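You operate a simulated robot arm through the tools that you are given. There is no shell and no other tool. Be economical: measure what you need, move in short steps, check, and stop when the job is done.

You run a simulated two-armed robot. Do the job below in one go: nothing can be reset, and whatever is moved stays where it is left.

## Task
Bring the pellet dose down to 300 ml.
Fine: shut the pellet gate, empty its cup with the green button, close the blue air knob, turn the pellet knob, pull the gate out again.

The check looks at the end state, three seconds after you hand in, the way a careful person would. Anything else that was tipped, shoved, dropped, spilled or broken makes it a failure.

## Robot
Two 7-joint arms with fingered hands on one trunk, on a base that drives. Base frame: it is fixed to the floor where the robot stands at the start and does not move with it; the origin is under the middle of the robot, x ahead of it, y to its left, z up. Readings come in mm, degrees, newtons and seconds.
The left shoulder is at the start at [11, 152, 1355], the right one opposite. With the tool pointing down near the work surface each hand reaches from about 100 to 420 mm from the robot's upright axis, wherever it stands, measured 20 degrees to its own side. Places, roughly: black water knob [800, 400, 1000]; blue air knob [1000, -100, 900]; blue water knob [1000, -200, 1400]; green fill button [1000, -100, 1000]; grey tub (20x11x15 cm) [900, 400, 600]; hull knob [800, 400, 1100]; pellet gate [800, 100, 1300]; pellet knob [800, 400, 1300]; small black knob [1000, -100, 1200]. Payload 3.8 kg a hand.
Tool frame (each hand has its own): the origin (TCP) lies between the finger pads and is the grasp point; the fingertips stand 30 mm ahead of it; z points along the fingers, y is the line along which they close. Largest opening 104 mm; the body of the gripper starts 35 mm behind the TCP. The gripper is a hand of 5 fingers: y runs from the thumb to the fingers, the wrist lies at [-15, -104, -178] in the tool frame, and closing takes about 1.5 s.
Orientation is that of the tool frame in the base frame, as a unit quaternion [w, x, y, z]. With the fingers straight down and the wrist toward the robot, the tool's x, y and z point along [0, 1, 0], [1, 0, 0] and [0, 0, -1] of the base frame.

## Interface
- The arms move only by the tool drive_tool. It takes "left_targets", "right_targets" or both (then of equal length, played together; a hand with none holds still); each is a list of rows, each a list of 6 numbers: the shift along the tool's x, y, z in units of 25 mm (1.0 is 25 mm), then the turn, a rotation vector about the tool's x, y, z in units of 8 degrees (1.0 is 8 degrees). In form: [[tx, ty, tz, rx, ry, rz], ...]. A call has 1 to 20 rows; each row shifts and turns the commanded pose from where the row before left it, along the tool's axes as they then stand. "left_fingers" and "right_fingers" are, for a hand that has rows, the finger opening in mm, from 0 to 104, set as the call begins (left out, the last holds). A call with a number of a shift or a turn outside -1 to 1 is refused whole. A row lasts 0.2 s, in which the tool goes at most 50 mm and 8.6 degrees; a call with a longer step from one row to the next is refused whole, and so is a gripper value outside its range. A pose out of reach is approached as far as the arm can. The call stops where the force on the tool passes 90 N (or 10 N more than at its start, if that is more) or the arm is blocked; 0.2 s more then pass. Each finger travels about 72 mm/s and halts on what it meets, pressing with about 29 N; the grip force reading is that of the motor and also rises with nothing between the fingers. The clock runs only during rows and for 0.2 s after the last one: add rows that do not move to give the fingers time. The reply holds the time, the measured pose of the TCP, the force on the tool along the base axes, the opening and the grip force, in the units named above and with some noise, with the torque about the TCP (base axes, N m) and any sound that the robot's microphone picked up.
- Cameras (640 x 400 px; columns grow to the right, rows downward): "scene" is now at [104.6, 13.4, 1552.8]; the picture's right is [0.15, -0.99, -0.00], its down [-0.17, -0.02, -0.99] and it looks along [0.97, 0.15, -0.17] (base axes); focal length 223 px, centre (320, 200). "left" rides on the left gripper at [-80, -78, -141] in its tool frame; the picture's right is [-0.78, -0.30, 0.56], its down [0.53, -0.78, 0.33] and it looks along [0.33, 0.56, 0.76] (tool axes); focal length 247 px, centre (320, 200). "right" rides on the right gripper at [80, -78, -141] in its tool frame; the picture's right is [-0.78, 0.30, -0.56], its down [-0.53, -0.78, 0.33] and it looks along [-0.33, 0.56, 0.76] (tool axes); focal length 247 px, centre (320, 200). There is no depth. A picture from a camera that has moved, and an enlarged one, comes with that camera's place and axes in the base frame and with its lens. The place of the scene camera against the robot may be out by one fixed shift of up to 18 mm in any direction.
- snapshot(camera): a new picture of that camera. The clock stands still meanwhile.
- lift_body(by): slides the trunk up (or, below 0, down) by that many mm; the arms and the scene camera ride with it, the base frame stays. It gives what a move gives, with no picture.
- steer(legs): drives the robot by 1 to 6 legs, each [ahead, left, turn to the left] in mm, mm and degrees, along the robot's own axes; the way and the turn of a leg run together, so that a leg with both is an arc; at most 1500 mm and 180 degrees a leg. The arms and the cameras ride along, it lands a little off, and it stops where it bumps. It gives what a move gives.
- finger_targets(index, middle, ring, little, thumb_bend, thumb_turn, hand): sets how far each is bent, from 0 (flat) to 1 (curled in); at 0.3 the hand is open as for a grip, at 0.7 the pads meet at the TCP. One left out holds its place. A second passes; each finger stops where it meets its share of the squeeze, and holds until it gets a number again. A gripper value or a shape takes the hand back. It gives what a move gives, with no picture; readings hold the bend of each and the force on index, middle, ring, little, thumb and palm. thumb_turn goes from beside the hand (0) to across from the fingers (1), as for a grip.
- grasp_type(shape, hand): the hand has 5 fingers and takes this shape, open, in about a second: jaw (thumb against the fingers, like two jaws); tri (thumb and two fingers); tip (a fingertip pinch); poke (one finger out to press); point (the index stretched); flat (the hand flat); cup (the hand cupped); fist (a fist). The gripper value then closes the fingers along that shape, each until it touches; the sizes above hold for jaw. It gives what a move gives, with no picture.
- turn_head(pan, tilt): turns the head with the scene camera to pan (to the left, within 80 degrees either way) and tilt (down, from -29 to 69), counted from straight ahead of the robot. It gives what a move gives.
- zoom(camera, box): a new picture of the part [left, top, right, bottom] of that camera's present view, enlarged. The clock stands still meanwhile.
- sign_off(): hands the job in; it is judged then, once.

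Work in short steps. Places have to be worked out from the pictures, the camera data and where the tool is seen: move nearer, look again, correct. Check each grasp and each placing, and mend what went wrong. You have 120 turns and 100 pictures in all, those below and enlarged ones among them. Open the grippers and draw the arms clear of the work before you hand the job in, unless the task says otherwise; then end with one line.

The tools are called after "Emit:" as a command line: name --argument value ..., lists and objects as JSON in quotes. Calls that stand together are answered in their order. drive_tool: Moves the arms, as the interface text tells. Its arguments: {"type":"object","properties":{"left_targets":{"type":"array"},"left_fingers":{"type":"number"},"right_targets":{"type":"array"},"right_fingers":{"type":"number"}},"required":[]} The other tools are called the same way: lift_body (by) slides the trunk up or down; grasp_type (shape, hand) gives the hand a shape; finger_targets (index, middle, ring, little, thumb_bend, thumb_turn, hand) moves the fingers one by one; steer (legs) drives the base; turn_head (pan, tilt) turns the head that bears the scene camera; snapshot (camera) takes a picture; zoom (camera, box) takes an enlarged picture of a part of a camera's view; sign_off () hands the job in.

At the start:

```text
time: 0.0
left_eef_pos: [370.3, 221.4, 1582.0]
left_tcp_rot: [0.0, 0.707, 0.708, 0.0]
left_ft_force: [-0.3, -0.5, 0.3]
left_wrist_torque: [0.0, 0.01, -0.01]
left_grip_width: 103.6
left_grip_force: 0.2
left_shape: jaw
left_bend: [0.3, 0.3, 0.3, 0.3, 0.3, 0.98]
left_finger forces: [0.1, 0.0, 0.0, 0.0, 0.1, 0.0]
right_eef_pos: [523.5, -130.4, 1491.4]
right_tcp_rot: [0.001, 0.707, 0.707, -0.001]
right_ft_force: [-0.4, 0.0, -0.1]
right_wrist_torque: [0.02, -0.03, 0.03]
right_grip_width: 103.7
right_grip_force: 0.1
right_shape: jaw
right_bend: [0.3, 0.3, 0.3, 0.3, 0.3, 0.98]
right_finger forces: [0.0, 0.0, 0.1, 0.1, 0.1, 0.0]
trunk travel left (down, up): [-425.0, 31.0]
robot x, y, heading: [-2.9, 0.8, -0.1]
head pan, tilt: [8.5, 9.7]
```

scene: 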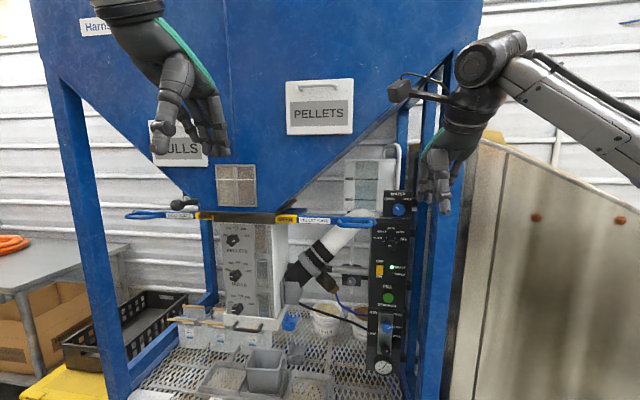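
right: 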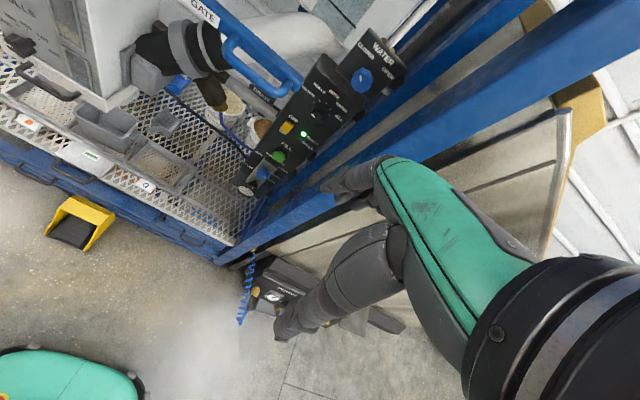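
left: 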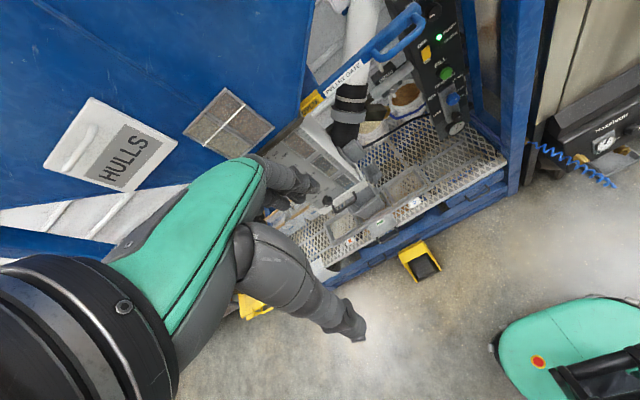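

The scene shows a hopper machine with a control panel at right and dosing box on the left. I'll zoom into the relevant parts first.

Emit:
zoom --camera "scene" --box '[120, 200, 280, 320]'

Emit:
zoom --camera "scene" --box '[270, 190, 430, 310]'

Emit:
zoom --camera "scene" --box '[340, 180, 440, 380]'

```text
3.33 times, centred on (200, 260) of scene
camera zoom: at [104.6, 13.4, 1552.8], right [0.15, -0.99, 0.0], down [-0.17, -0.02, -0.99], along [0.97, 0.15, -0.17], focal length 744 px, centre (720, 0)
```

zoom: 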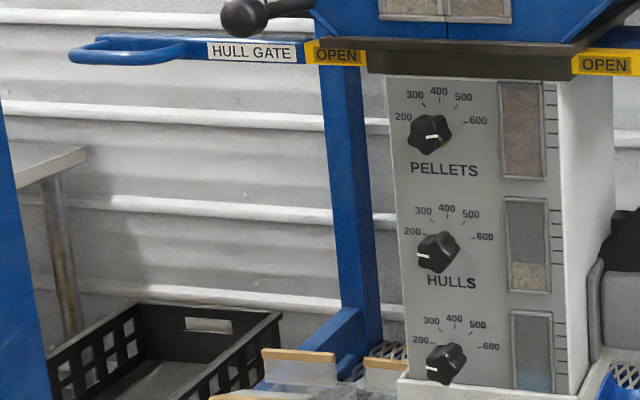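

```text
3.33 times, centred on (350, 250) of scene
camera zoom: at [104.6, 13.4, 1552.8], right [0.15, -0.99, 0.0], down [-0.17, -0.02, -0.99], along [0.97, 0.15, -0.17], focal length 744 px, centre (220, 33)
```

zoom: 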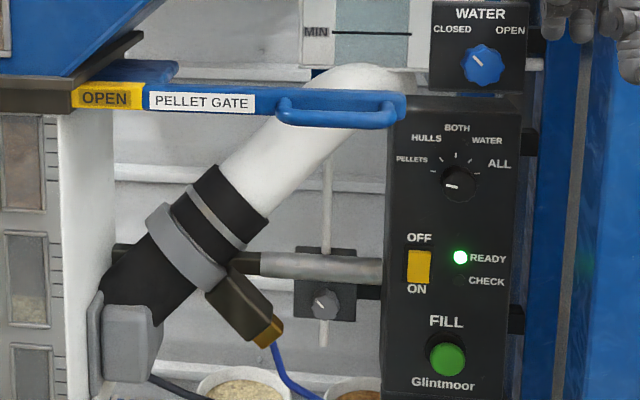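

```text
2.00 times, centred on (390, 280) of scene
camera zoom: at [104.6, 13.4, 1552.8], right [0.15, -0.99, 0.0], down [-0.17, -0.02, -0.99], along [0.97, 0.15, -0.17], focal length 447 px, centre (180, 40)
```

zoom: 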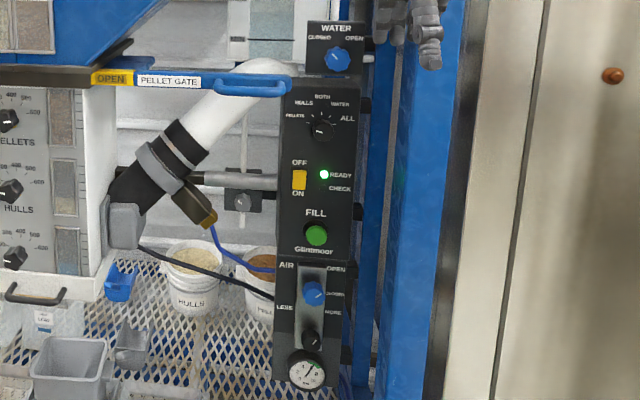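

The pointer states and the tub/spout layout need a closer look.

Emit:
zoom --camera "scene" --box '[160, 280, 352, 400]'

Emit:
zoom --camera "scene" --box '[370, 190, 418, 250]'

Emit:
zoom --camera "right" --box '[0, 0, 320, 200]'

Emit:
zoom --camera "left" --box '[240, 0, 560, 260]'

```text
3.33 times, centred on (256, 340) of scene
camera zoom: at [104.6, 13.4, 1552.8], right [0.15, -0.99, 0.0], down [-0.17, -0.02, -0.99], along [0.97, 0.15, -0.17], focal length 744 px, centre (533, -267)
```

zoom: 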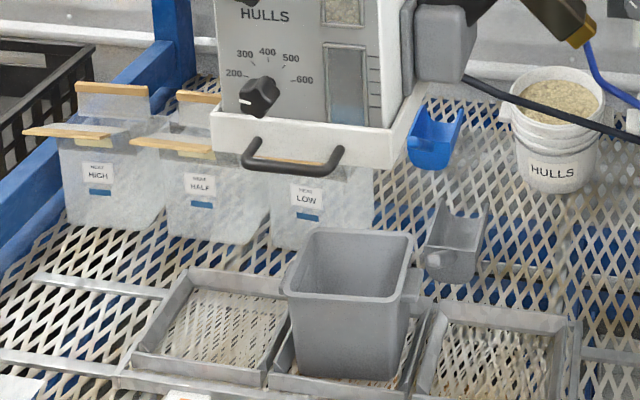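

```text
6.67 times, centred on (394, 220) of scene
camera zoom: at [104.6, 13.4, 1552.8], right [0.15, -0.99, 0.0], down [-0.17, -0.02, -0.99], along [0.97, 0.15, -0.17], focal length 1489 px, centre (-173, 67)
```

zoom: 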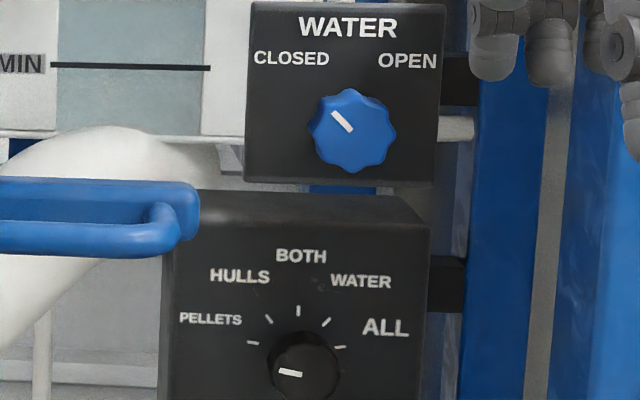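

```text
2.00 times, centred on (160, 100) of right
camera zoom: at [444.6, -51.5, 1632.1], right [0.3, -0.78, 0.56], down [-0.78, -0.53, -0.33], along [0.56, -0.33, -0.76], focal length 494 px, centre (640, 400)
```

zoom: 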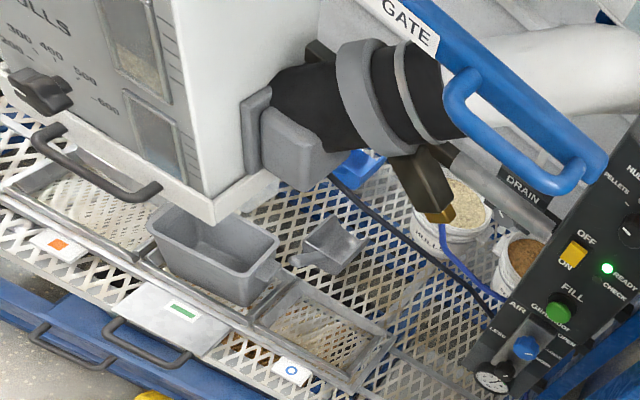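

```text
1.54 times, centred on (400, 130) of left
camera zoom: at [291.9, 139.2, 1721.8], right [-0.3, -0.78, -0.56], down [-0.78, 0.53, -0.33], along [0.56, 0.33, -0.76], focal length 380 px, centre (197, 308)
```

zoom: 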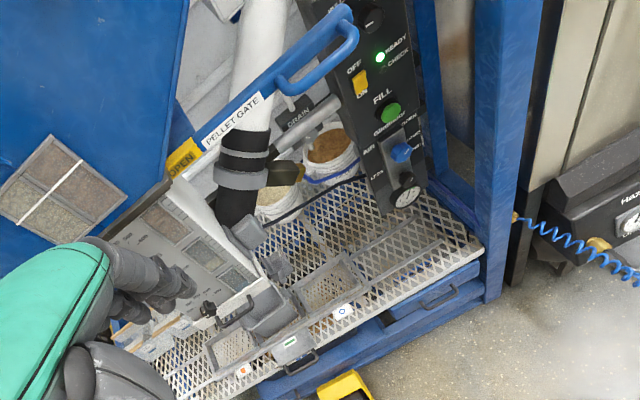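

The selector already points at PELLETS and the tub stands below the dosing box. I place the gate's loop handle near [797, 10, 1345] and the hopper front at x≈805. I'll lower both hands and turn them to point ahead (thumb below) before driving closer.

Emit:
drive_tool --left_targets '[[0, 0.5, 1, 0, 0, 0], [0, 0.5, 1, 0, 0, 0], [0, 0.5, 1, 0, 0, 0], [0, 0.5, 1, 0, 0, 0], [0, 0.5, 1, 0, 0, 0], [0, 0.5, 1, 0, 0, 0], [0, 0.5, 1, 0, 0, 0], [0, 0.5, 1, 0, 0, 0], [0, 0, 0, -0.9375, 0, 0], [0, 0, 0, -0.9375, 0, 0], [0, 0, 0, -0.9375, 0, 0], [0, 0, 0, -0.9375, 0, 0], [0, 0, 0, -0.9375, 0, 0], [0, 0, 0, -0.9375, 0, 0], [0, 0, 0, -0.9375, 0, 0], [0, 0, 0, -0.9375, 0, 0], [0, 0, 0, -0.9375, 0, 0], [0, 0, 0, -0.9375, 0, 0], [0, 0, 0, -0.9375, 0, 0], [0, 0, 0, -0.9375, 0, 0]]' --right_targets '[[0, -0.4, 1, 0, 0, 0], [0, -0.4, 1, 0, 0, 0], [0, -0.4, 1, 0, 0, 0], [0, -0.4, 1, 0, 0, 0], [0, 0, 0, 0, 0, 0], [0, 0, 0, 0, 0, 0], [0, 0, 0, 0, 0, 0], [0, 0, 0, 0, 0, 0], [0, 0, 0, -0.9375, 0, 0], [0, 0, 0, -0.9375, 0, 0], [0, 0, 0, -0.9375, 0, 0], [0, 0, 0, -0.9375, 0, 0], [0, 0, 0, -0.9375, 0, 0], [0, 0, 0, -0.9375, 0, 0], [0, 0, 0, -0.9375, 0, 0], [0, 0, 0, -0.9375, 0, 0], [0, 0, 0, -0.9375, 0, 0], [0, 0, 0, -0.9375, 0, 0], [0, 0, 0, -0.9375, 0, 0], [0, 0, 0, -0.9375, 0, 0]]'

Emit:
snapshot --camera "scene"

Emit:
snapshot --camera "right"

Emit:
snapshot --camera "left"

```text
time: 4.2
left_eef_pos: [470.6, 220.4, 1381.2]
left_tcp_rot: [0.5, 0.5, 0.5, 0.5]
left_ft_force: [-0.3, -0.8, 0.4]
left_wrist_torque: [0.03, 0.0, -0.02]
left_grip_width: 103.5
left_grip_force: 0.0
left_shape: jaw
left_bend: [0.3, 0.3, 0.3, 0.3, 0.3, 0.98]
left_finger forces: [0.0, 0.1, 0.1, 0.1, 0.0, 0.0]
right_eef_pos: [482.9, -129.5, 1390.1]
right_tcp_rot: [0.499, 0.5, 0.502, 0.5]
right_ft_force: [-0.3, -0.8, 0.2]
right_wrist_torque: [0.0, -0.01, 0.01]
right_grip_width: 104.1
right_grip_force: 0.0
right_shape: jaw
right_bend: [0.3, 0.3, 0.3, 0.3, 0.3, 0.98]
right_finger forces: [0.0, 0.1, 0.0, 0.0, 0.0, 0.0]
trunk travel left (down, up): [-425.0, 31.0]
robot x, y, heading: [0.4, -0.6, 0.0]
head pan, tilt: [8.5, 9.7]
```

```text
89 pictures are left
camera scene: at [105.5, 13.7, 1552.7], right [0.15, -0.99, 0.0], down [-0.17, -0.03, -0.99], along [0.97, 0.15, -0.17], focal length 223 px, centre (320, 200)
```

scene: 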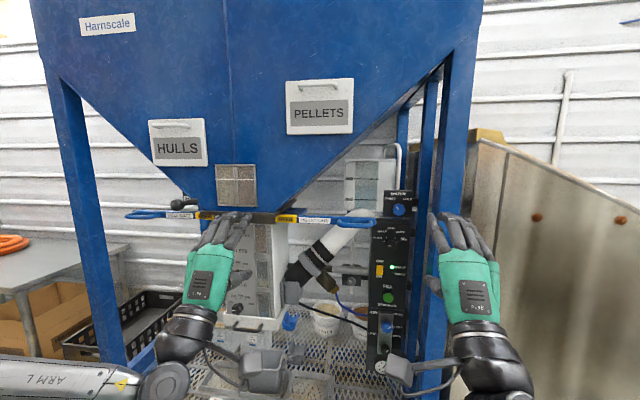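

```text
88 pictures are left
camera right: at [340.8, -50.5, 1312.5], right [-0.56, -0.78, 0.3], down [0.33, -0.53, -0.78], along [0.76, -0.33, 0.56], focal length 247 px, centre (320, 200)
```

right: 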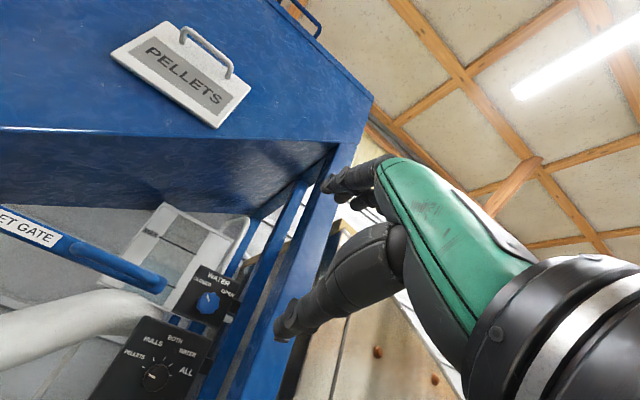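

```text
87 pictures are left
camera left: at [328.8, 139.3, 1302.7], right [0.56, -0.78, -0.29], down [0.33, 0.53, -0.78], along [0.76, 0.33, 0.56], focal length 247 px, centre (320, 200)
```

left: 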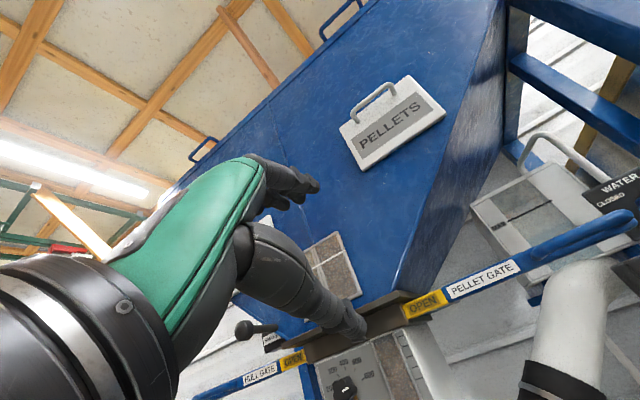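

Hands point ahead and are clear. Driving ahead 230 mm toward the machine, slightly left to line the right hand up with the gate handle.

Emit:
steer --legs '[[200, 60, 0]]'

Emit:
snapshot --camera "scene"

Emit:
snapshot --camera "right"

```text
time: 5.8
left_eef_pos: [663.0, 276.6, 1384.0]
left_tcp_rot: [0.501, 0.499, 0.499, 0.501]
left_ft_force: [-0.9, -0.6, -0.9]
left_wrist_torque: [0.02, 0.03, -0.02]
left_grip_width: 104.1
left_grip_force: 0.0
left_shape: jaw
left_bend: [0.3, 0.3, 0.3, 0.3, 0.3, 0.98]
left_finger forces: [0.0, 0.1, 0.0, 0.1, 0.1, 0.1]
right_eef_pos: [674.5, -74.0, 1392.4]
right_tcp_rot: [0.5, 0.499, 0.499, 0.502]
right_ft_force: [0.5, -0.3, -0.3]
right_wrist_torque: [0.01, 0.03, 0.04]
right_grip_width: 103.9
right_grip_force: 0.1
right_shape: jaw
right_bend: [0.3, 0.3, 0.3, 0.3, 0.3, 0.98]
right_finger forces: [0.0, 0.0, 0.0, 0.0, 0.1, 0.0]
trunk travel left (down, up): [-425.0, 31.0]
robot x, y, heading: [197.9, 58.3, 0.4]
head pan, tilt: [8.5, 9.7]
```

```text
86 pictures are left
camera scene: at [297.4, 69.9, 1553.2], right [0.15, -0.99, 0.0], down [-0.17, -0.02, -0.99], along [0.97, 0.15, -0.17], focal length 223 px, centre (320, 200)
```

scene: 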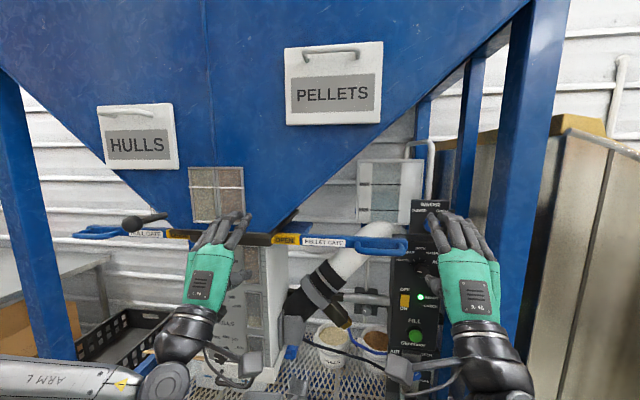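

```text
85 pictures are left
camera right: at [533.7, 6.1, 1314.3], right [-0.56, -0.78, 0.29], down [0.33, -0.53, -0.78], along [0.76, -0.33, 0.56], focal length 247 px, centre (320, 200)
```

right: 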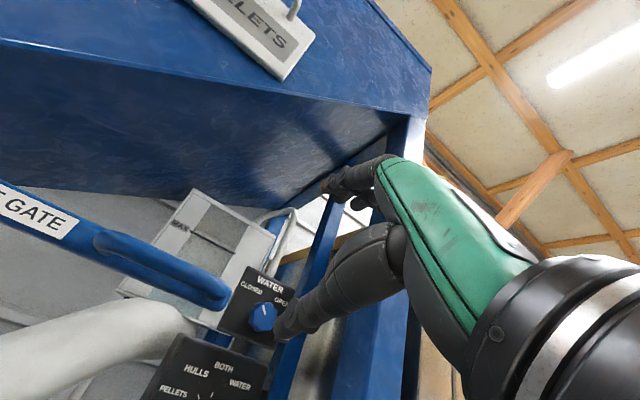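

I want the loop handle's shape before gripping it.

Emit:
zoom --camera "scene" --box '[260, 210, 440, 300]'

Emit:
zoom --camera "right" --box '[0, 160, 280, 340]'

Emit:
snapshot --camera "left"

```text
3.56 times, centred on (350, 255) of scene
camera zoom: at [297.4, 69.9, 1553.2], right [0.15, -0.99, 0.0], down [-0.17, -0.02, -0.99], along [0.97, 0.15, -0.17], focal length 794 px, centre (213, 4)
```

zoom: 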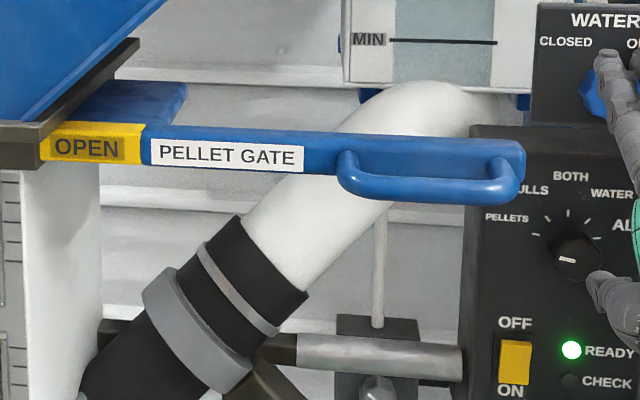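

```text
2.22 times, centred on (140, 250) of right
camera zoom: at [533.7, 6.1, 1314.3], right [-0.56, -0.78, 0.29], down [0.33, -0.53, -0.78], along [0.76, -0.33, 0.56], focal length 549 px, centre (720, 89)
```

zoom: 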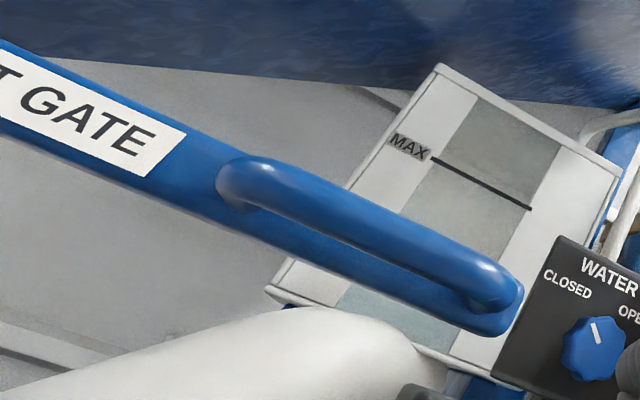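

```text
82 pictures are left
camera left: at [521.5, 195.9, 1304.4], right [0.56, -0.78, -0.29], down [0.33, 0.54, -0.78], along [0.76, 0.33, 0.56], focal length 247 px, centre (320, 200)
```

left: 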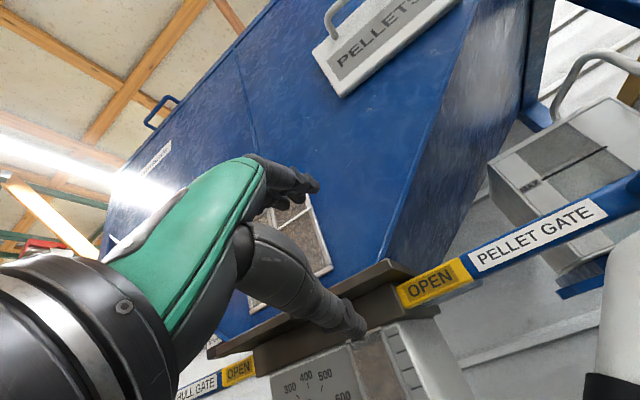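

The loop rod runs along y at about [787, 8, 1352], projecting forward from the bar. I'll bring the right hand level and in line first, then look before moving in.

Emit:
drive_tool --right_targets '[[0.84, -0.4, 0, 0, 0, 0], [0.84, -0.4, 0, 0, 0, 0], [0.84, -0.4, 0, 0, 0, 0], [0.84, -0.4, 0, 0, 0, 0], [0, 0, 0.8, 0, 0, 0], [0, 0, 0.8, 0, 0, 0]]'

Emit:
snapshot --camera "right"

Emit:
snapshot --camera "scene"

```text
time: 7.2
left_eef_pos: [666.8, 278.0, 1382.2]
left_tcp_rot: [0.5, 0.5, 0.5, 0.5]
left_ft_force: [-0.1, 0.3, 0.2]
left_wrist_torque: [-0.01, 0.04, -0.01]
left_grip_width: 103.8
left_grip_force: 0.2
left_shape: jaw
left_bend: [0.3, 0.3, 0.3, 0.3, 0.3, 0.98]
left_finger forces: [0.1, 0.1, 0.0, 0.0, 0.0, 0.0]
right_eef_pos: [720.3, 9.2, 1350.3]
right_tcp_rot: [0.499, 0.5, 0.501, 0.501]
right_ft_force: [-0.2, -0.3, 0.4]
right_wrist_torque: [0.0, 0.03, 0.0]
right_grip_width: 103.6
right_grip_force: 0.1
right_shape: jaw
right_bend: [0.3, 0.3, 0.3, 0.3, 0.3, 0.98]
right_finger forces: [0.1, 0.0, 0.0, 0.1, 0.0, 0.0]
trunk travel left (down, up): [-425.0, 31.0]
robot x, y, heading: [195.7, 58.2, 0.1]
head pan, tilt: [8.5, 9.7]
```

```text
81 pictures are left
camera right: at [578.6, 89.5, 1273.1], right [-0.56, -0.78, 0.3], down [0.33, -0.53, -0.78], along [0.76, -0.33, 0.55], focal length 247 px, centre (320, 200)
```

right: 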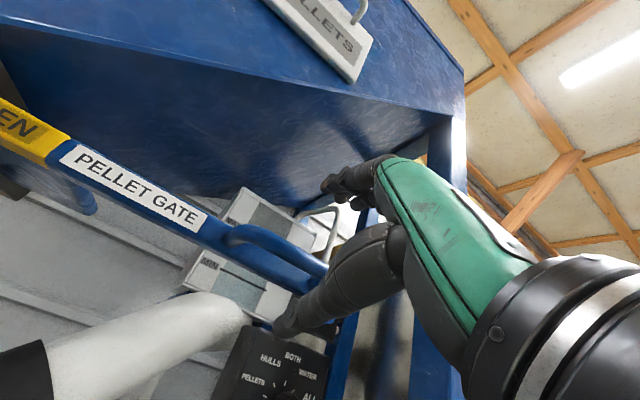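

```text
80 pictures are left
camera scene: at [303.0, 71.1, 1552.7], right [0.15, -0.99, 0.0], down [-0.17, -0.03, -0.98], along [0.97, 0.15, -0.17], focal length 223 px, centre (320, 200)
```

scene: 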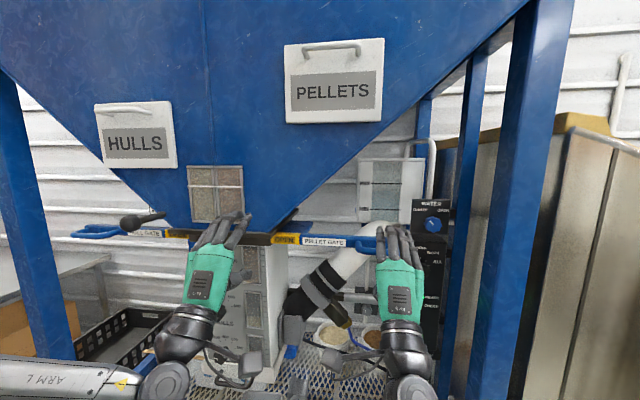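

The loop lies between fingers and thumb. Advancing to the rod, then closing.

Emit:
drive_tool --right_targets '[[0, 0.02, 0.9, 0, 0, 0], [0, 0.02, 0.9, 0, 0, 0], [0, 0.02, 0.9, 0, 0, 0]]'

Emit:
snapshot --camera "right"

Emit:
zoom --camera "scene" --box '[340, 190, 460, 290]'

```text
time: 8.0
left_eef_pos: [668.0, 278.8, 1381.7]
left_tcp_rot: [0.499, 0.499, 0.501, 0.501]
left_ft_force: [0.3, -0.4, 0.5]
left_wrist_torque: [0.0, 0.02, 0.0]
left_grip_width: 104.1
left_grip_force: 0.1
left_shape: jaw
left_bend: [0.3, 0.3, 0.3, 0.3, 0.3, 0.98]
left_finger forces: [0.0, 0.0, 0.0, 0.0, 0.1, 0.0]
right_eef_pos: [787.0, 10.0, 1350.9]
right_tcp_rot: [0.5, 0.501, 0.5, 0.5]
right_ft_force: [-0.6, -0.2, -0.1]
right_wrist_torque: [-0.04, 0.0, 0.01]
right_grip_width: 103.8
right_grip_force: 0.0
right_shape: jaw
right_bend: [0.3, 0.3, 0.3, 0.3, 0.3, 0.98]
right_finger forces: [0.1, 0.1, 0.0, 0.1, 0.1, 0.0]
trunk travel left (down, up): [-425.0, 31.0]
robot x, y, heading: [198.4, 59.6, -0.0]
head pan, tilt: [8.5, 9.7]
```

```text
79 pictures are left
camera right: at [645.5, 90.0, 1272.6], right [-0.56, -0.78, 0.3], down [0.33, -0.53, -0.78], along [0.76, -0.33, 0.55], focal length 247 px, centre (320, 200)
```

right: 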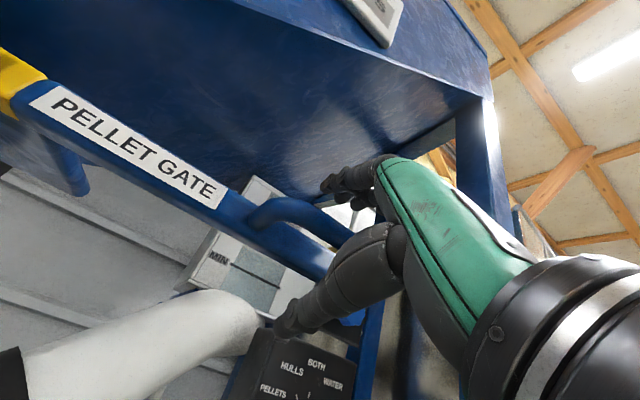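

```text
4.00 times, centred on (400, 240) of scene
camera zoom: at [302.5, 71.3, 1552.7], right [0.15, -0.99, 0.0], down [-0.17, -0.03, -0.99], along [0.97, 0.15, -0.17], focal length 893 px, centre (0, 40)
```

zoom: 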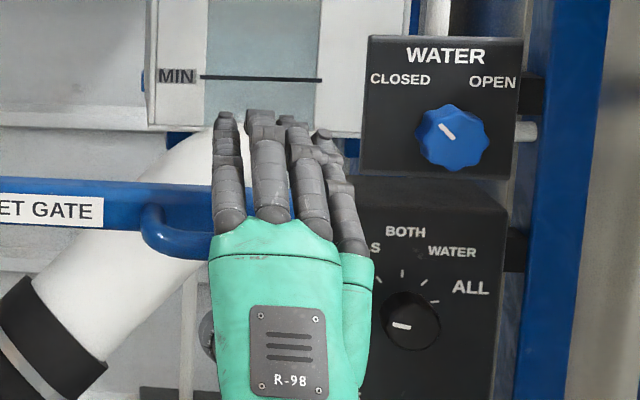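

The rod is inside the hand; closing the fingers on it.

Emit:
drive_tool --right_targets '[[0, 0, 0, 0, 0, 0], [0, 0, 0, 0, 0, 0], [0, 0, 0, 0, 0, 0], [0, 0, 0, 0, 0, 0], [0, 0, 0, 0, 0, 0], [0, 0, 0, 0, 0, 0], [0, 0, 0, 0, 0, 0], [0, 0, 0, 0, 0, 0]]' --right_fingers 0

Emit:
snapshot --camera "right"

```text
time: 9.8
left_eef_pos: [667.2, 279.0, 1381.1]
left_tcp_rot: [0.5, 0.5, 0.501, 0.5]
left_ft_force: [0.1, -0.3, 0.5]
left_wrist_torque: [-0.03, 0.0, 0.02]
left_grip_width: 103.6
left_grip_force: 0.1
left_shape: jaw
left_bend: [0.3, 0.3, 0.3, 0.3, 0.3, 0.98]
left_finger forces: [0.0, 0.0, 0.0, 0.0, 0.1, 0.0]
right_eef_pos: [787.3, 10.2, 1349.5]
right_tcp_rot: [0.499, 0.5, 0.501, 0.5]
right_ft_force: [-0.5, 1.0, -5.7]
right_wrist_torque: [-0.03, -0.02, 0.0]
right_grip_width: 4.8
right_grip_force: 28.7
right_shape: jaw
right_bend: [0.71, 0.72, 0.7, 0.7, 0.76, 1.0]
right_finger forces: [0.1, 0.0, 0.1, 0.2, 5.0, 0.1]
trunk travel left (down, up): [-425.0, 31.0]
robot x, y, heading: [194.8, 58.5, -0.1]
head pan, tilt: [8.5, 9.7]
```

```text
77 pictures are left
camera right: at [645.3, 90.1, 1272.2], right [-0.56, -0.78, 0.3], down [0.33, -0.53, -0.78], along [0.76, -0.33, 0.55], focal length 247 px, centre (320, 200)
```

right: 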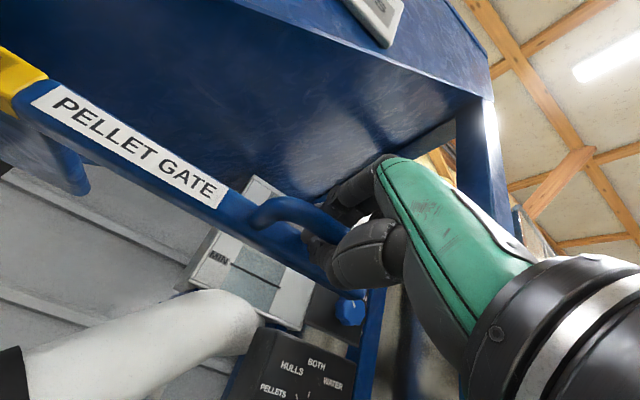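

Width 4.8 mm is suspiciously small; checking from the head whether the rod is behind or ahead of the pads.

Emit:
zoom --camera "scene" --box '[350, 200, 430, 260]'

Emit:
zoom --camera "right" --box '[230, 140, 430, 300]'

```text
6.67 times, centred on (390, 230) of scene
camera zoom: at [302.4, 71.4, 1552.7], right [0.15, -0.99, 0.0], down [-0.17, -0.03, -0.99], along [0.97, 0.15, -0.17], focal length 1489 px, centre (-147, 0)
```

zoom: 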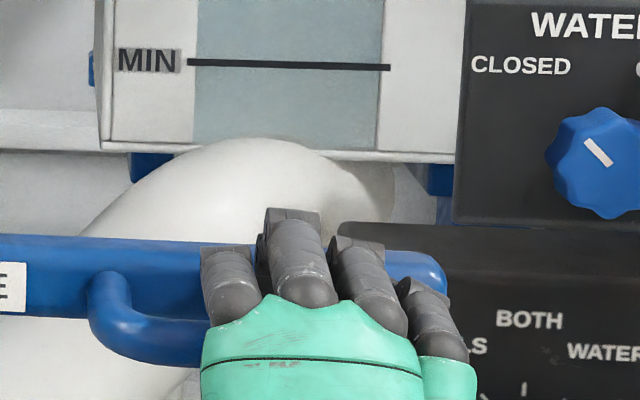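

```text
2.50 times, centred on (330, 220) of right
camera zoom: at [645.3, 90.1, 1272.2], right [-0.56, -0.78, 0.3], down [0.33, -0.53, -0.78], along [0.76, -0.33, 0.55], focal length 617 px, centre (295, 150)
```

zoom: 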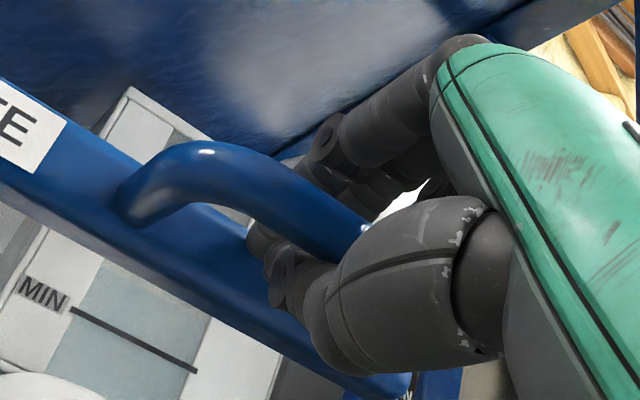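

The fingers enclose the rod like a hook — good. Now pushing the gate toward +y (shut).

Emit:
drive_tool --right_targets '[[0.5, 0, 0, 0, 0, 0], [0.5, 0, 0, 0, 0, 0], [0.5, 0, 0, 0, 0, 0], [0.5, 0, 0, 0, 0, 0], [0.5, 0, 0, 0, 0, 0]]'

Emit:
zoom --camera "scene" --box '[240, 190, 440, 315]'

```text
time: 11.0
left_eef_pos: [667.4, 278.1, 1381.9]
left_tcp_rot: [0.5, 0.5, 0.501, 0.499]
left_ft_force: [-0.3, -0.1, 0.6]
left_wrist_torque: [0.03, 0.0, -0.01]
left_grip_width: 103.8
left_grip_force: 0.1
left_shape: jaw
left_bend: [0.3, 0.3, 0.3, 0.3, 0.3, 0.98]
left_finger forces: [0.0, 0.0, 0.1, 0.1, 0.0, 0.0]
right_eef_pos: [786.9, 73.7, 1352.3]
right_tcp_rot: [0.499, 0.5, 0.501, 0.499]
right_ft_force: [-3.9, -2.7, -15.4]
right_wrist_torque: [-0.03, -0.15, 0.06]
right_grip_width: 5.1
right_grip_force: 28.6
right_shape: jaw
right_bend: [0.71, 0.72, 0.7, 0.7, 0.76, 1.0]
right_finger forces: [0.0, 0.1, 0.0, 0.0, 12.5, 0.0]
trunk travel left (down, up): [-425.0, 31.0]
robot x, y, heading: [194.9, 60.5, -0.1]
head pan, tilt: [8.5, 9.7]
```

```text
3.20 times, centred on (340, 252) of scene
camera zoom: at [303.1, 71.3, 1552.6], right [0.15, -0.99, 0.0], down [-0.17, -0.03, -0.98], along [0.97, 0.15, -0.17], focal length 714 px, centre (256, 32)
```

zoom: 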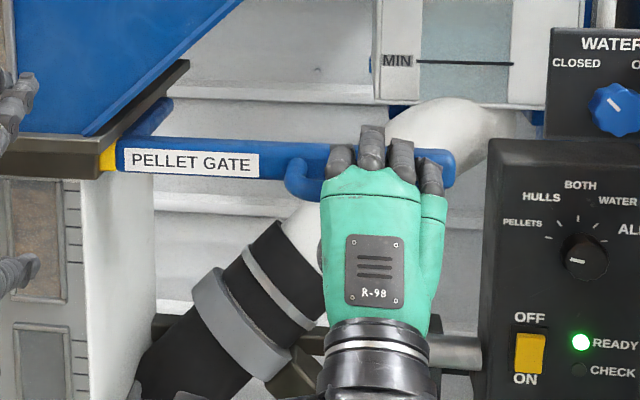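

The gate is sliding in. Easing the hand down a few mm to unload the thumb and continuing.

Emit:
drive_tool --right_targets '[[0.5, -0.1, 0, 0, 0, 0], [0.5, -0.05, 0, 0, 0, 0], [0.4, 0, 0, 0, 0, 0], [0.4, 0, 0, 0, 0, 0]]'

Emit:
zoom --camera "scene" --box '[240, 190, 440, 315]'

```text
time: 12.0
left_eef_pos: [666.9, 270.4, 1382.8]
left_tcp_rot: [0.498, 0.501, 0.498, 0.503]
left_ft_force: [0.5, 0.3, 1.0]
left_wrist_torque: [0.0, 0.01, -0.02]
left_grip_width: 103.8
left_grip_force: 0.2
left_shape: jaw
left_bend: [0.3, 0.3, 0.3, 0.3, 0.3, 0.98]
left_finger forces: [0.0, 0.0, 0.0, 0.0, 0.1, 0.0]
right_eef_pos: [786.9, 111.6, 1350.8]
right_tcp_rot: [0.5, 0.503, 0.497, 0.5]
right_ft_force: [-7.8, -18.4, -4.1]
right_wrist_torque: [0.03, -0.18, -0.1]
right_grip_width: 4.9
right_grip_force: 29.2
right_shape: jaw
right_bend: [0.71, 0.72, 0.7, 0.7, 0.76, 1.0]
right_finger forces: [0.0, 0.0, 0.0, 0.0, 8.0, 0.0]
trunk travel left (down, up): [-425.0, 31.0]
robot x, y, heading: [195.0, 57.8, -0.1]
head pan, tilt: [8.5, 9.7]
```

```text
3.20 times, centred on (340, 252) of scene
camera zoom: at [301.4, 62.6, 1552.9], right [0.15, -0.99, -0.01], down [-0.17, -0.02, -0.99], along [0.97, 0.15, -0.17], focal length 714 px, centre (256, 32)
```

zoom: 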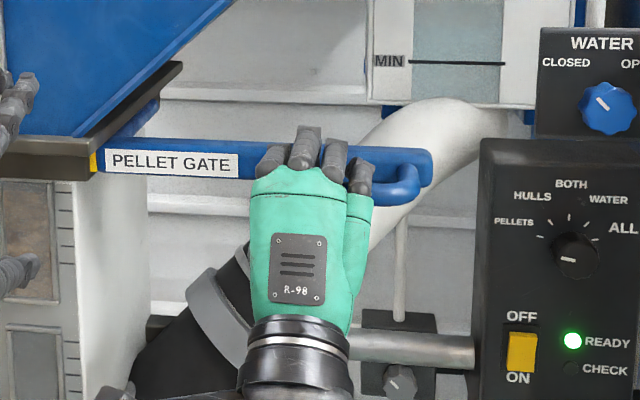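

The hand slid along the rod to the loop corner; force is building (18 N). Pushing further.

Emit:
drive_tool --right_targets '[[0.4, 0, 0, 0, 0, 0], [0.4, 0, 0, 0, 0, 0], [0.4, 0, 0, 0, 0, 0], [0.4, 0, 0, 0, 0, 0], [0, 0, 0, 0, 0, 0]]'

Emit:
zoom --camera "scene" --box '[240, 190, 440, 315]'

Emit:
snapshot --camera "right"

```text
time: 13.2
left_eef_pos: [663.3, 250.4, 1388.3]
left_tcp_rot: [0.498, 0.506, 0.492, 0.505]
left_ft_force: [-0.9, -0.1, -0.3]
left_wrist_torque: [0.03, -0.01, 0.01]
left_grip_width: 103.4
left_grip_force: 0.0
left_shape: jaw
left_bend: [0.3, 0.3, 0.3, 0.3, 0.3, 0.98]
left_finger forces: [0.0, 0.1, 0.0, 0.0, 0.0, 0.0]
right_eef_pos: [786.6, 116.4, 1352.9]
right_tcp_rot: [0.503, 0.52, 0.478, 0.497]
right_ft_force: [-21.1, -85.2, -11.4]
right_wrist_torque: [-0.13, -0.52, -0.82]
right_grip_width: 7.9
right_grip_force: 29.0
right_shape: jaw
right_bend: [0.72, 0.72, 0.7, 0.7, 0.77, 1.0]
right_finger forces: [76.3, 0.0, 0.0, 0.0, 30.8, 0.1]
trunk travel left (down, up): [-425.0, 31.0]
robot x, y, heading: [193.9, 55.2, -0.4]
head pan, tilt: [8.5, 9.7]
```

```text
3.20 times, centred on (340, 252) of scene
camera zoom: at [296.1, 43.1, 1553.1], right [0.14, -0.99, -0.02], down [-0.17, -0.01, -0.99], along [0.98, 0.14, -0.16], focal length 714 px, centre (256, 32)
```

zoom: 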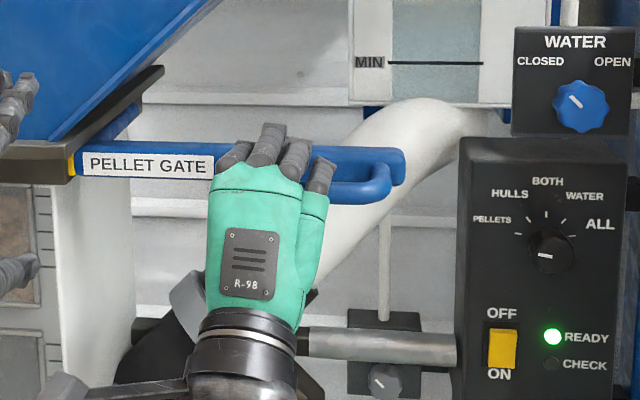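

```text
71 pictures are left
camera right: at [649.8, 205.1, 1277.5], right [-0.59, -0.76, 0.27], down [0.31, -0.52, -0.8], along [0.74, -0.39, 0.54], focal length 247 px, centre (320, 200)
```

right: 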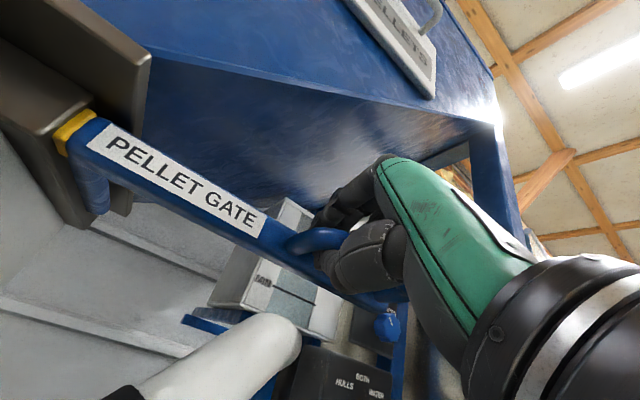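

The yellow OPEN label has vanished into the guide and the gate resists at 85 N, unmoved between the last two pictures: it is at its stop, shut. I'll relax the push and then open the hand.

Emit:
drive_tool --right_targets '[[-0.5, 0, 0, 0, 0, 0], [-0.5, 0, 0, 0, 0, 0], [-0.5, 0, 0, 0, 0, 0], [0, 0, 0, 0, 0, 0]]'

Emit:
drive_tool --right_targets '[[0, 0, 0, 0, 0, 0], [0, 0, 0, 0, 0, 0], [0, 0, 0, 0, 0, 0], [0, 0, 0, 0, 0, 0], [0, 0, 0, 0, 0, 0], [0, 0, 0, 0, 0, 0], [0, 0, 0, 0, 0, 0], [0, 0, 0, 0, 0, 0]]' --right_fingers 104

Emit:
snapshot --camera "right"

```text
time: 14.2
left_eef_pos: [666.6, 270.9, 1384.5]
left_tcp_rot: [0.499, 0.5, 0.499, 0.502]
left_ft_force: [-0.5, -0.1, -0.5]
left_wrist_torque: [0.0, -0.01, 0.01]
left_grip_width: 103.7
left_grip_force: 0.0
left_shape: jaw
left_bend: [0.3, 0.3, 0.3, 0.3, 0.3, 0.98]
left_finger forces: [0.0, 0.0, 0.1, 0.0, 0.0, 0.1]
right_eef_pos: [786.3, 113.4, 1351.1]
right_tcp_rot: [0.498, 0.503, 0.496, 0.503]
right_ft_force: [-1.4, -25.9, -0.7]
right_wrist_torque: [0.08, -0.48, -0.3]
right_grip_width: 6.5
right_grip_force: 29.2
right_shape: jaw
right_bend: [0.71, 0.72, 0.7, 0.7, 0.77, 1.0]
right_finger forces: [41.6, 0.0, 0.1, 0.1, 15.8, 0.1]
trunk travel left (down, up): [-425.0, 31.0]
robot x, y, heading: [197.2, 60.4, 0.2]
head pan, tilt: [8.5, 9.7]
```

```text
time: 16.0
left_eef_pos: [666.3, 279.2, 1382.5]
left_tcp_rot: [0.5, 0.499, 0.501, 0.5]
left_ft_force: [0.2, -0.4, 0.0]
left_wrist_torque: [0.03, -0.01, -0.03]
left_grip_width: 103.6
left_grip_force: 0.0
left_shape: jaw
left_bend: [0.3, 0.3, 0.3, 0.3, 0.3, 0.98]
left_finger forces: [0.0, 0.1, 0.0, 0.0, 0.0, 0.0]
right_eef_pos: [786.7, 122.1, 1348.9]
right_tcp_rot: [0.5, 0.5, 0.5, 0.501]
right_ft_force: [-0.7, 0.1, 0.4]
right_wrist_torque: [-0.01, 0.0, 0.01]
right_grip_width: 103.6
right_grip_force: 0.0
right_shape: jaw
right_bend: [0.3, 0.3, 0.3, 0.3, 0.3, 0.98]
right_finger forces: [0.0, 0.0, 0.0, 0.0, 0.1, 0.0]
trunk travel left (down, up): [-425.0, 31.0]
robot x, y, heading: [198.0, 57.2, 0.2]
head pan, tilt: [8.5, 9.7]
```

```text
70 pictures are left
camera right: at [645.0, 201.6, 1271.4], right [-0.56, -0.78, 0.3], down [0.33, -0.53, -0.78], along [0.76, -0.33, 0.56], focal length 247 px, centre (320, 200)
```

right: 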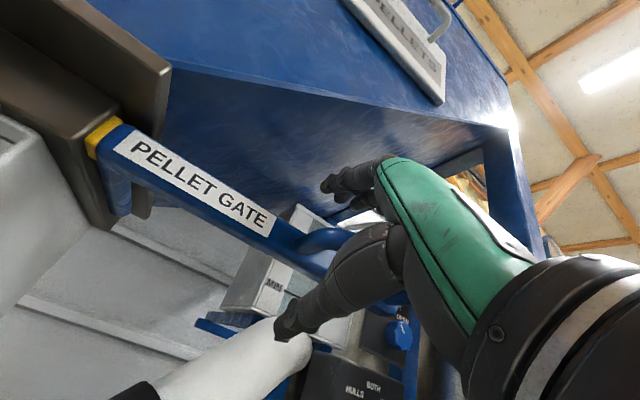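

Gate stays shut after release. Backing the right hand out.

Emit:
drive_tool --right_targets '[[0, 0, -0.8, 0, 0, 0], [0, 0, -1, 0, 0, 0], [0, 0, -1, 0, 0, 0], [0, 0, -1, 0, 0, 0], [-1, 0, -1, 0, 0, 0], [-1, 0, -1, 0, 0, 0], [-1, -1, 0, 0, 0, 0], [-1, -1, 0, 0, 0, 0], [-1, -1, 0, 0, 0, 0], [0, -1, 0, 0, 0, 0]]'

Emit:
lift_body --by -200

Emit:
grasp_type --shape "poke" --hand "right"

Emit:
snapshot --camera "scene"

Emit:
snapshot --camera "right"

```text
time: 18.2
left_eef_pos: [667.3, 277.9, 1381.0]
left_tcp_rot: [0.5, 0.499, 0.501, 0.5]
left_ft_force: [0.4, 0.4, -0.1]
left_wrist_torque: [-0.03, 0.02, -0.01]
left_grip_width: 103.7
left_grip_force: 0.0
left_shape: jaw
left_bend: [0.3, 0.3, 0.3, 0.3, 0.3, 0.98]
left_finger forces: [0.0, 0.0, 0.0, 0.0, 0.0, 0.0]
right_eef_pos: [639.3, -2.3, 1248.9]
right_tcp_rot: [0.499, 0.5, 0.5, 0.5]
right_ft_force: [0.9, -0.5, 0.2]
right_wrist_torque: [-0.02, 0.0, -0.01]
right_grip_width: 103.6
right_grip_force: 0.0
right_shape: jaw
right_bend: [0.3, 0.3, 0.3, 0.3, 0.3, 0.98]
right_finger forces: [0.0, 0.0, 0.0, 0.0, 0.1, 0.0]
trunk travel left (down, up): [-425.0, 31.0]
robot x, y, heading: [198.0, 59.7, 0.1]
head pan, tilt: [8.5, 9.7]
```

```text
time: 20.4
left_eef_pos: [666.9, 277.4, 1182.2]
left_tcp_rot: [0.5, 0.5, 0.5, 0.5]
left_ft_force: [-0.7, -0.8, 0.1]
left_wrist_torque: [0.0, 0.01, 0.01]
left_grip_width: 103.7
left_grip_force: 0.2
left_shape: jaw
left_bend: [0.3, 0.3, 0.3, 0.3, 0.3, 0.98]
left_finger forces: [0.0, 0.0, 0.0, 0.0, 0.0, 0.0]
right_eef_pos: [640.9, -3.7, 1049.1]
right_tcp_rot: [0.499, 0.499, 0.5, 0.501]
right_ft_force: [-0.6, -0.4, 0.5]
right_wrist_torque: [-0.03, 0.0, 0.0]
right_grip_width: 103.7
right_grip_force: 0.1
right_shape: jaw
right_bend: [0.3, 0.3, 0.3, 0.3, 0.3, 0.98]
right_finger forces: [0.0, 0.0, 0.0, 0.0, 0.0, 0.0]
trunk travel left (down, up): [-225.0, 231.0]
robot x, y, heading: [198.2, 54.5, -0.0]
head pan, tilt: [8.5, 9.7]
```

```text
time: 21.3
left_eef_pos: [666.3, 277.4, 1181.7]
left_tcp_rot: [0.5, 0.501, 0.5, 0.5]
left_ft_force: [0.6, -0.4, 0.7]
left_wrist_torque: [0.0, -0.01, 0.01]
left_grip_width: 103.7
left_grip_force: 0.0
left_shape: jaw
left_bend: [0.3, 0.3, 0.3, 0.3, 0.3, 0.98]
left_finger forces: [0.0, 0.0, 0.0, 0.1, 0.1, 0.0]
right_eef_pos: [641.6, -2.1, 1049.2]
right_tcp_rot: [0.5, 0.5, 0.5, 0.5]
right_ft_force: [-0.5, -0.1, 0.4]
right_wrist_torque: [0.0, 0.0, 0.03]
right_grip_width: 0.0
right_grip_force: 0.1
right_shape: poke
right_bend: [0.7, 0.7, 0.99, 0.99, 1.0, 1.0]
right_finger forces: [0.0, 0.0, 0.0, 0.0, 0.1, 0.0]
trunk travel left (down, up): [-225.0, 231.0]
robot x, y, heading: [197.9, 57.8, -0.1]
head pan, tilt: [8.5, 9.7]
```

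```text
69 pictures are left
camera scene: at [366.9, 71.2, 1331.0], right [0.15, -0.99, -0.02], down [-0.3, -0.03, -0.95], along [0.94, 0.15, -0.3], focal length 223 px, centre (320, 200)
```

scene: 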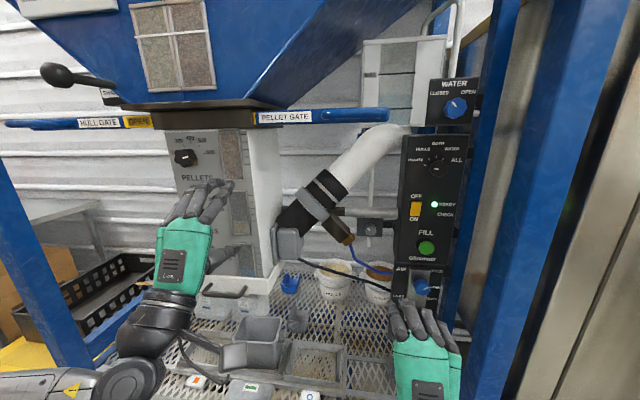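

```text
68 pictures are left
camera right: at [499.7, 76.2, 971.0], right [-0.56, -0.78, 0.3], down [0.33, -0.53, -0.78], along [0.76, -0.33, 0.56], focal length 247 px, centre (320, 200)
```

right: 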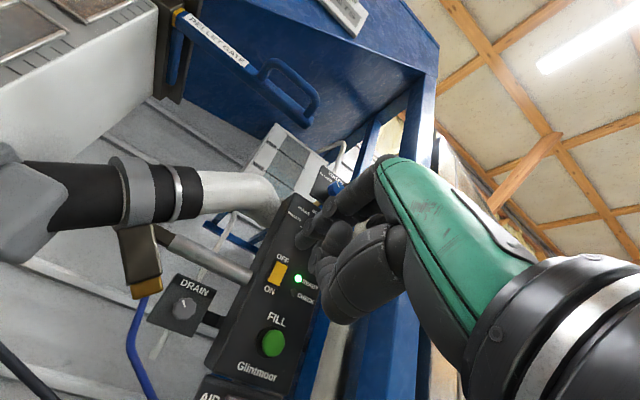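

The button works out at about [985, -143, 997] from both cameras. Driving a little ahead and left so the right arm reaches it left of the front post; then checking floor clearance with the head.

Emit:
steer --legs '[[100, 50, 0]]'

Emit:
turn_head --pan 20 --tilt 60

Emit:
snapshot --camera "scene"

Emit:
turn_head --pan -25 --tilt 15

Emit:
snapshot --camera "scene"

```text
time: 22.5
left_eef_pos: [767.0, 327.3, 1182.0]
left_tcp_rot: [0.499, 0.499, 0.501, 0.501]
left_ft_force: [0.8, 1.1, -0.1]
left_wrist_torque: [-0.02, -0.04, -0.01]
left_grip_width: 103.7
left_grip_force: 0.0
left_shape: jaw
left_bend: [0.3, 0.3, 0.3, 0.3, 0.3, 0.98]
left_finger forces: [0.1, 0.0, 0.0, 0.1, 0.1, 0.0]
right_eef_pos: [741.9, 46.0, 1048.4]
right_tcp_rot: [0.499, 0.5, 0.5, 0.5]
right_ft_force: [0.9, -0.1, -0.5]
right_wrist_torque: [0.04, -0.02, 0.05]
right_grip_width: 0.2
right_grip_force: 0.1
right_shape: poke
right_bend: [0.7, 0.7, 0.99, 0.99, 1.0, 1.0]
right_finger forces: [0.0, 0.0, 0.0, 0.0, 0.1, 0.0]
trunk travel left (down, up): [-225.0, 231.0]
robot x, y, heading: [298.1, 106.5, -0.2]
head pan, tilt: [8.5, 9.7]
```

```text
time: 23.7
left_eef_pos: [767.4, 328.4, 1181.7]
left_tcp_rot: [0.499, 0.499, 0.501, 0.501]
left_ft_force: [-0.4, -0.4, 0.0]
left_wrist_torque: [0.01, -0.02, 0.0]
left_grip_width: 103.3
left_grip_force: 0.1
left_shape: jaw
left_bend: [0.3, 0.3, 0.3, 0.3, 0.3, 0.98]
left_finger forces: [0.0, 0.0, 0.1, 0.1, 0.0, 0.0]
right_eef_pos: [740.6, 47.2, 1048.0]
right_tcp_rot: [0.5, 0.5, 0.5, 0.5]
right_ft_force: [0.6, -0.2, 0.2]
right_wrist_torque: [0.01, 0.01, -0.01]
right_grip_width: 0.0
right_grip_force: 0.1
right_shape: poke
right_bend: [0.7, 0.7, 0.99, 0.99, 1.0, 1.0]
right_finger forces: [0.0, 0.0, 0.1, 0.0, 0.0, 0.1]
trunk travel left (down, up): [-225.0, 231.0]
robot x, y, heading: [294.5, 105.7, 0.1]
head pan, tilt: [20.0, 60.0]
```

```text
67 pictures are left
camera scene: at [427.5, 129.9, 1260.9], right [0.34, -0.94, -0.05], down [-0.88, -0.3, -0.38], along [0.34, 0.17, -0.92], focal length 223 px, centre (320, 200)
```

scene: 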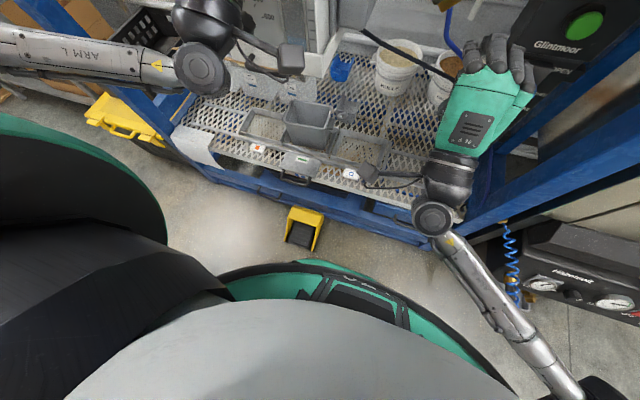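

```text
time: 24.8
left_eef_pos: [768.0, 329.1, 1181.7]
left_tcp_rot: [0.499, 0.501, 0.5, 0.5]
left_ft_force: [-0.8, 0.3, -0.5]
left_wrist_torque: [0.0, -0.01, 0.03]
left_grip_width: 103.8
left_grip_force: 0.0
left_shape: jaw
left_bend: [0.3, 0.3, 0.3, 0.3, 0.3, 0.98]
left_finger forces: [0.1, 0.0, 0.1, 0.0, 0.0, 0.1]
right_eef_pos: [740.3, 46.6, 1049.3]
right_tcp_rot: [0.5, 0.5, 0.5, 0.5]
right_ft_force: [-0.1, 0.2, 0.0]
right_wrist_torque: [0.0, 0.0, 0.01]
right_grip_width: 0.0
right_grip_force: 0.1
right_shape: poke
right_bend: [0.7, 0.7, 0.99, 0.99, 1.0, 1.0]
right_finger forces: [0.1, 0.0, 0.1, 0.1, 0.1, 0.1]
trunk travel left (down, up): [-225.0, 231.0]
robot x, y, heading: [297.2, 108.2, 0.3]
head pan, tilt: [-25.0, 15.0]
```

```text
66 pictures are left
camera scene: at [458.6, 67.6, 1323.4], right [-0.42, -0.91, 0.06], down [-0.37, 0.11, -0.92], along [0.83, -0.41, -0.38], focal length 223 px, centre (320, 200)
```

scene: 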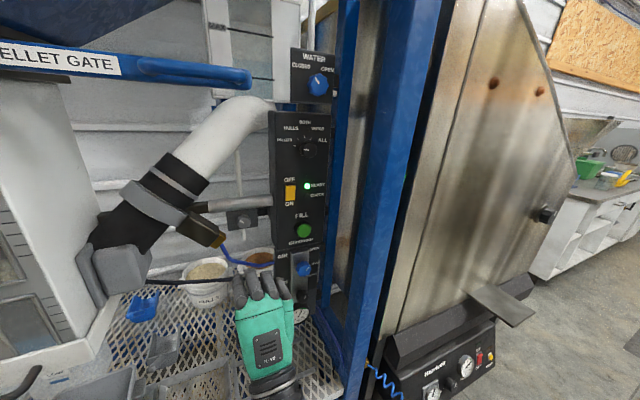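

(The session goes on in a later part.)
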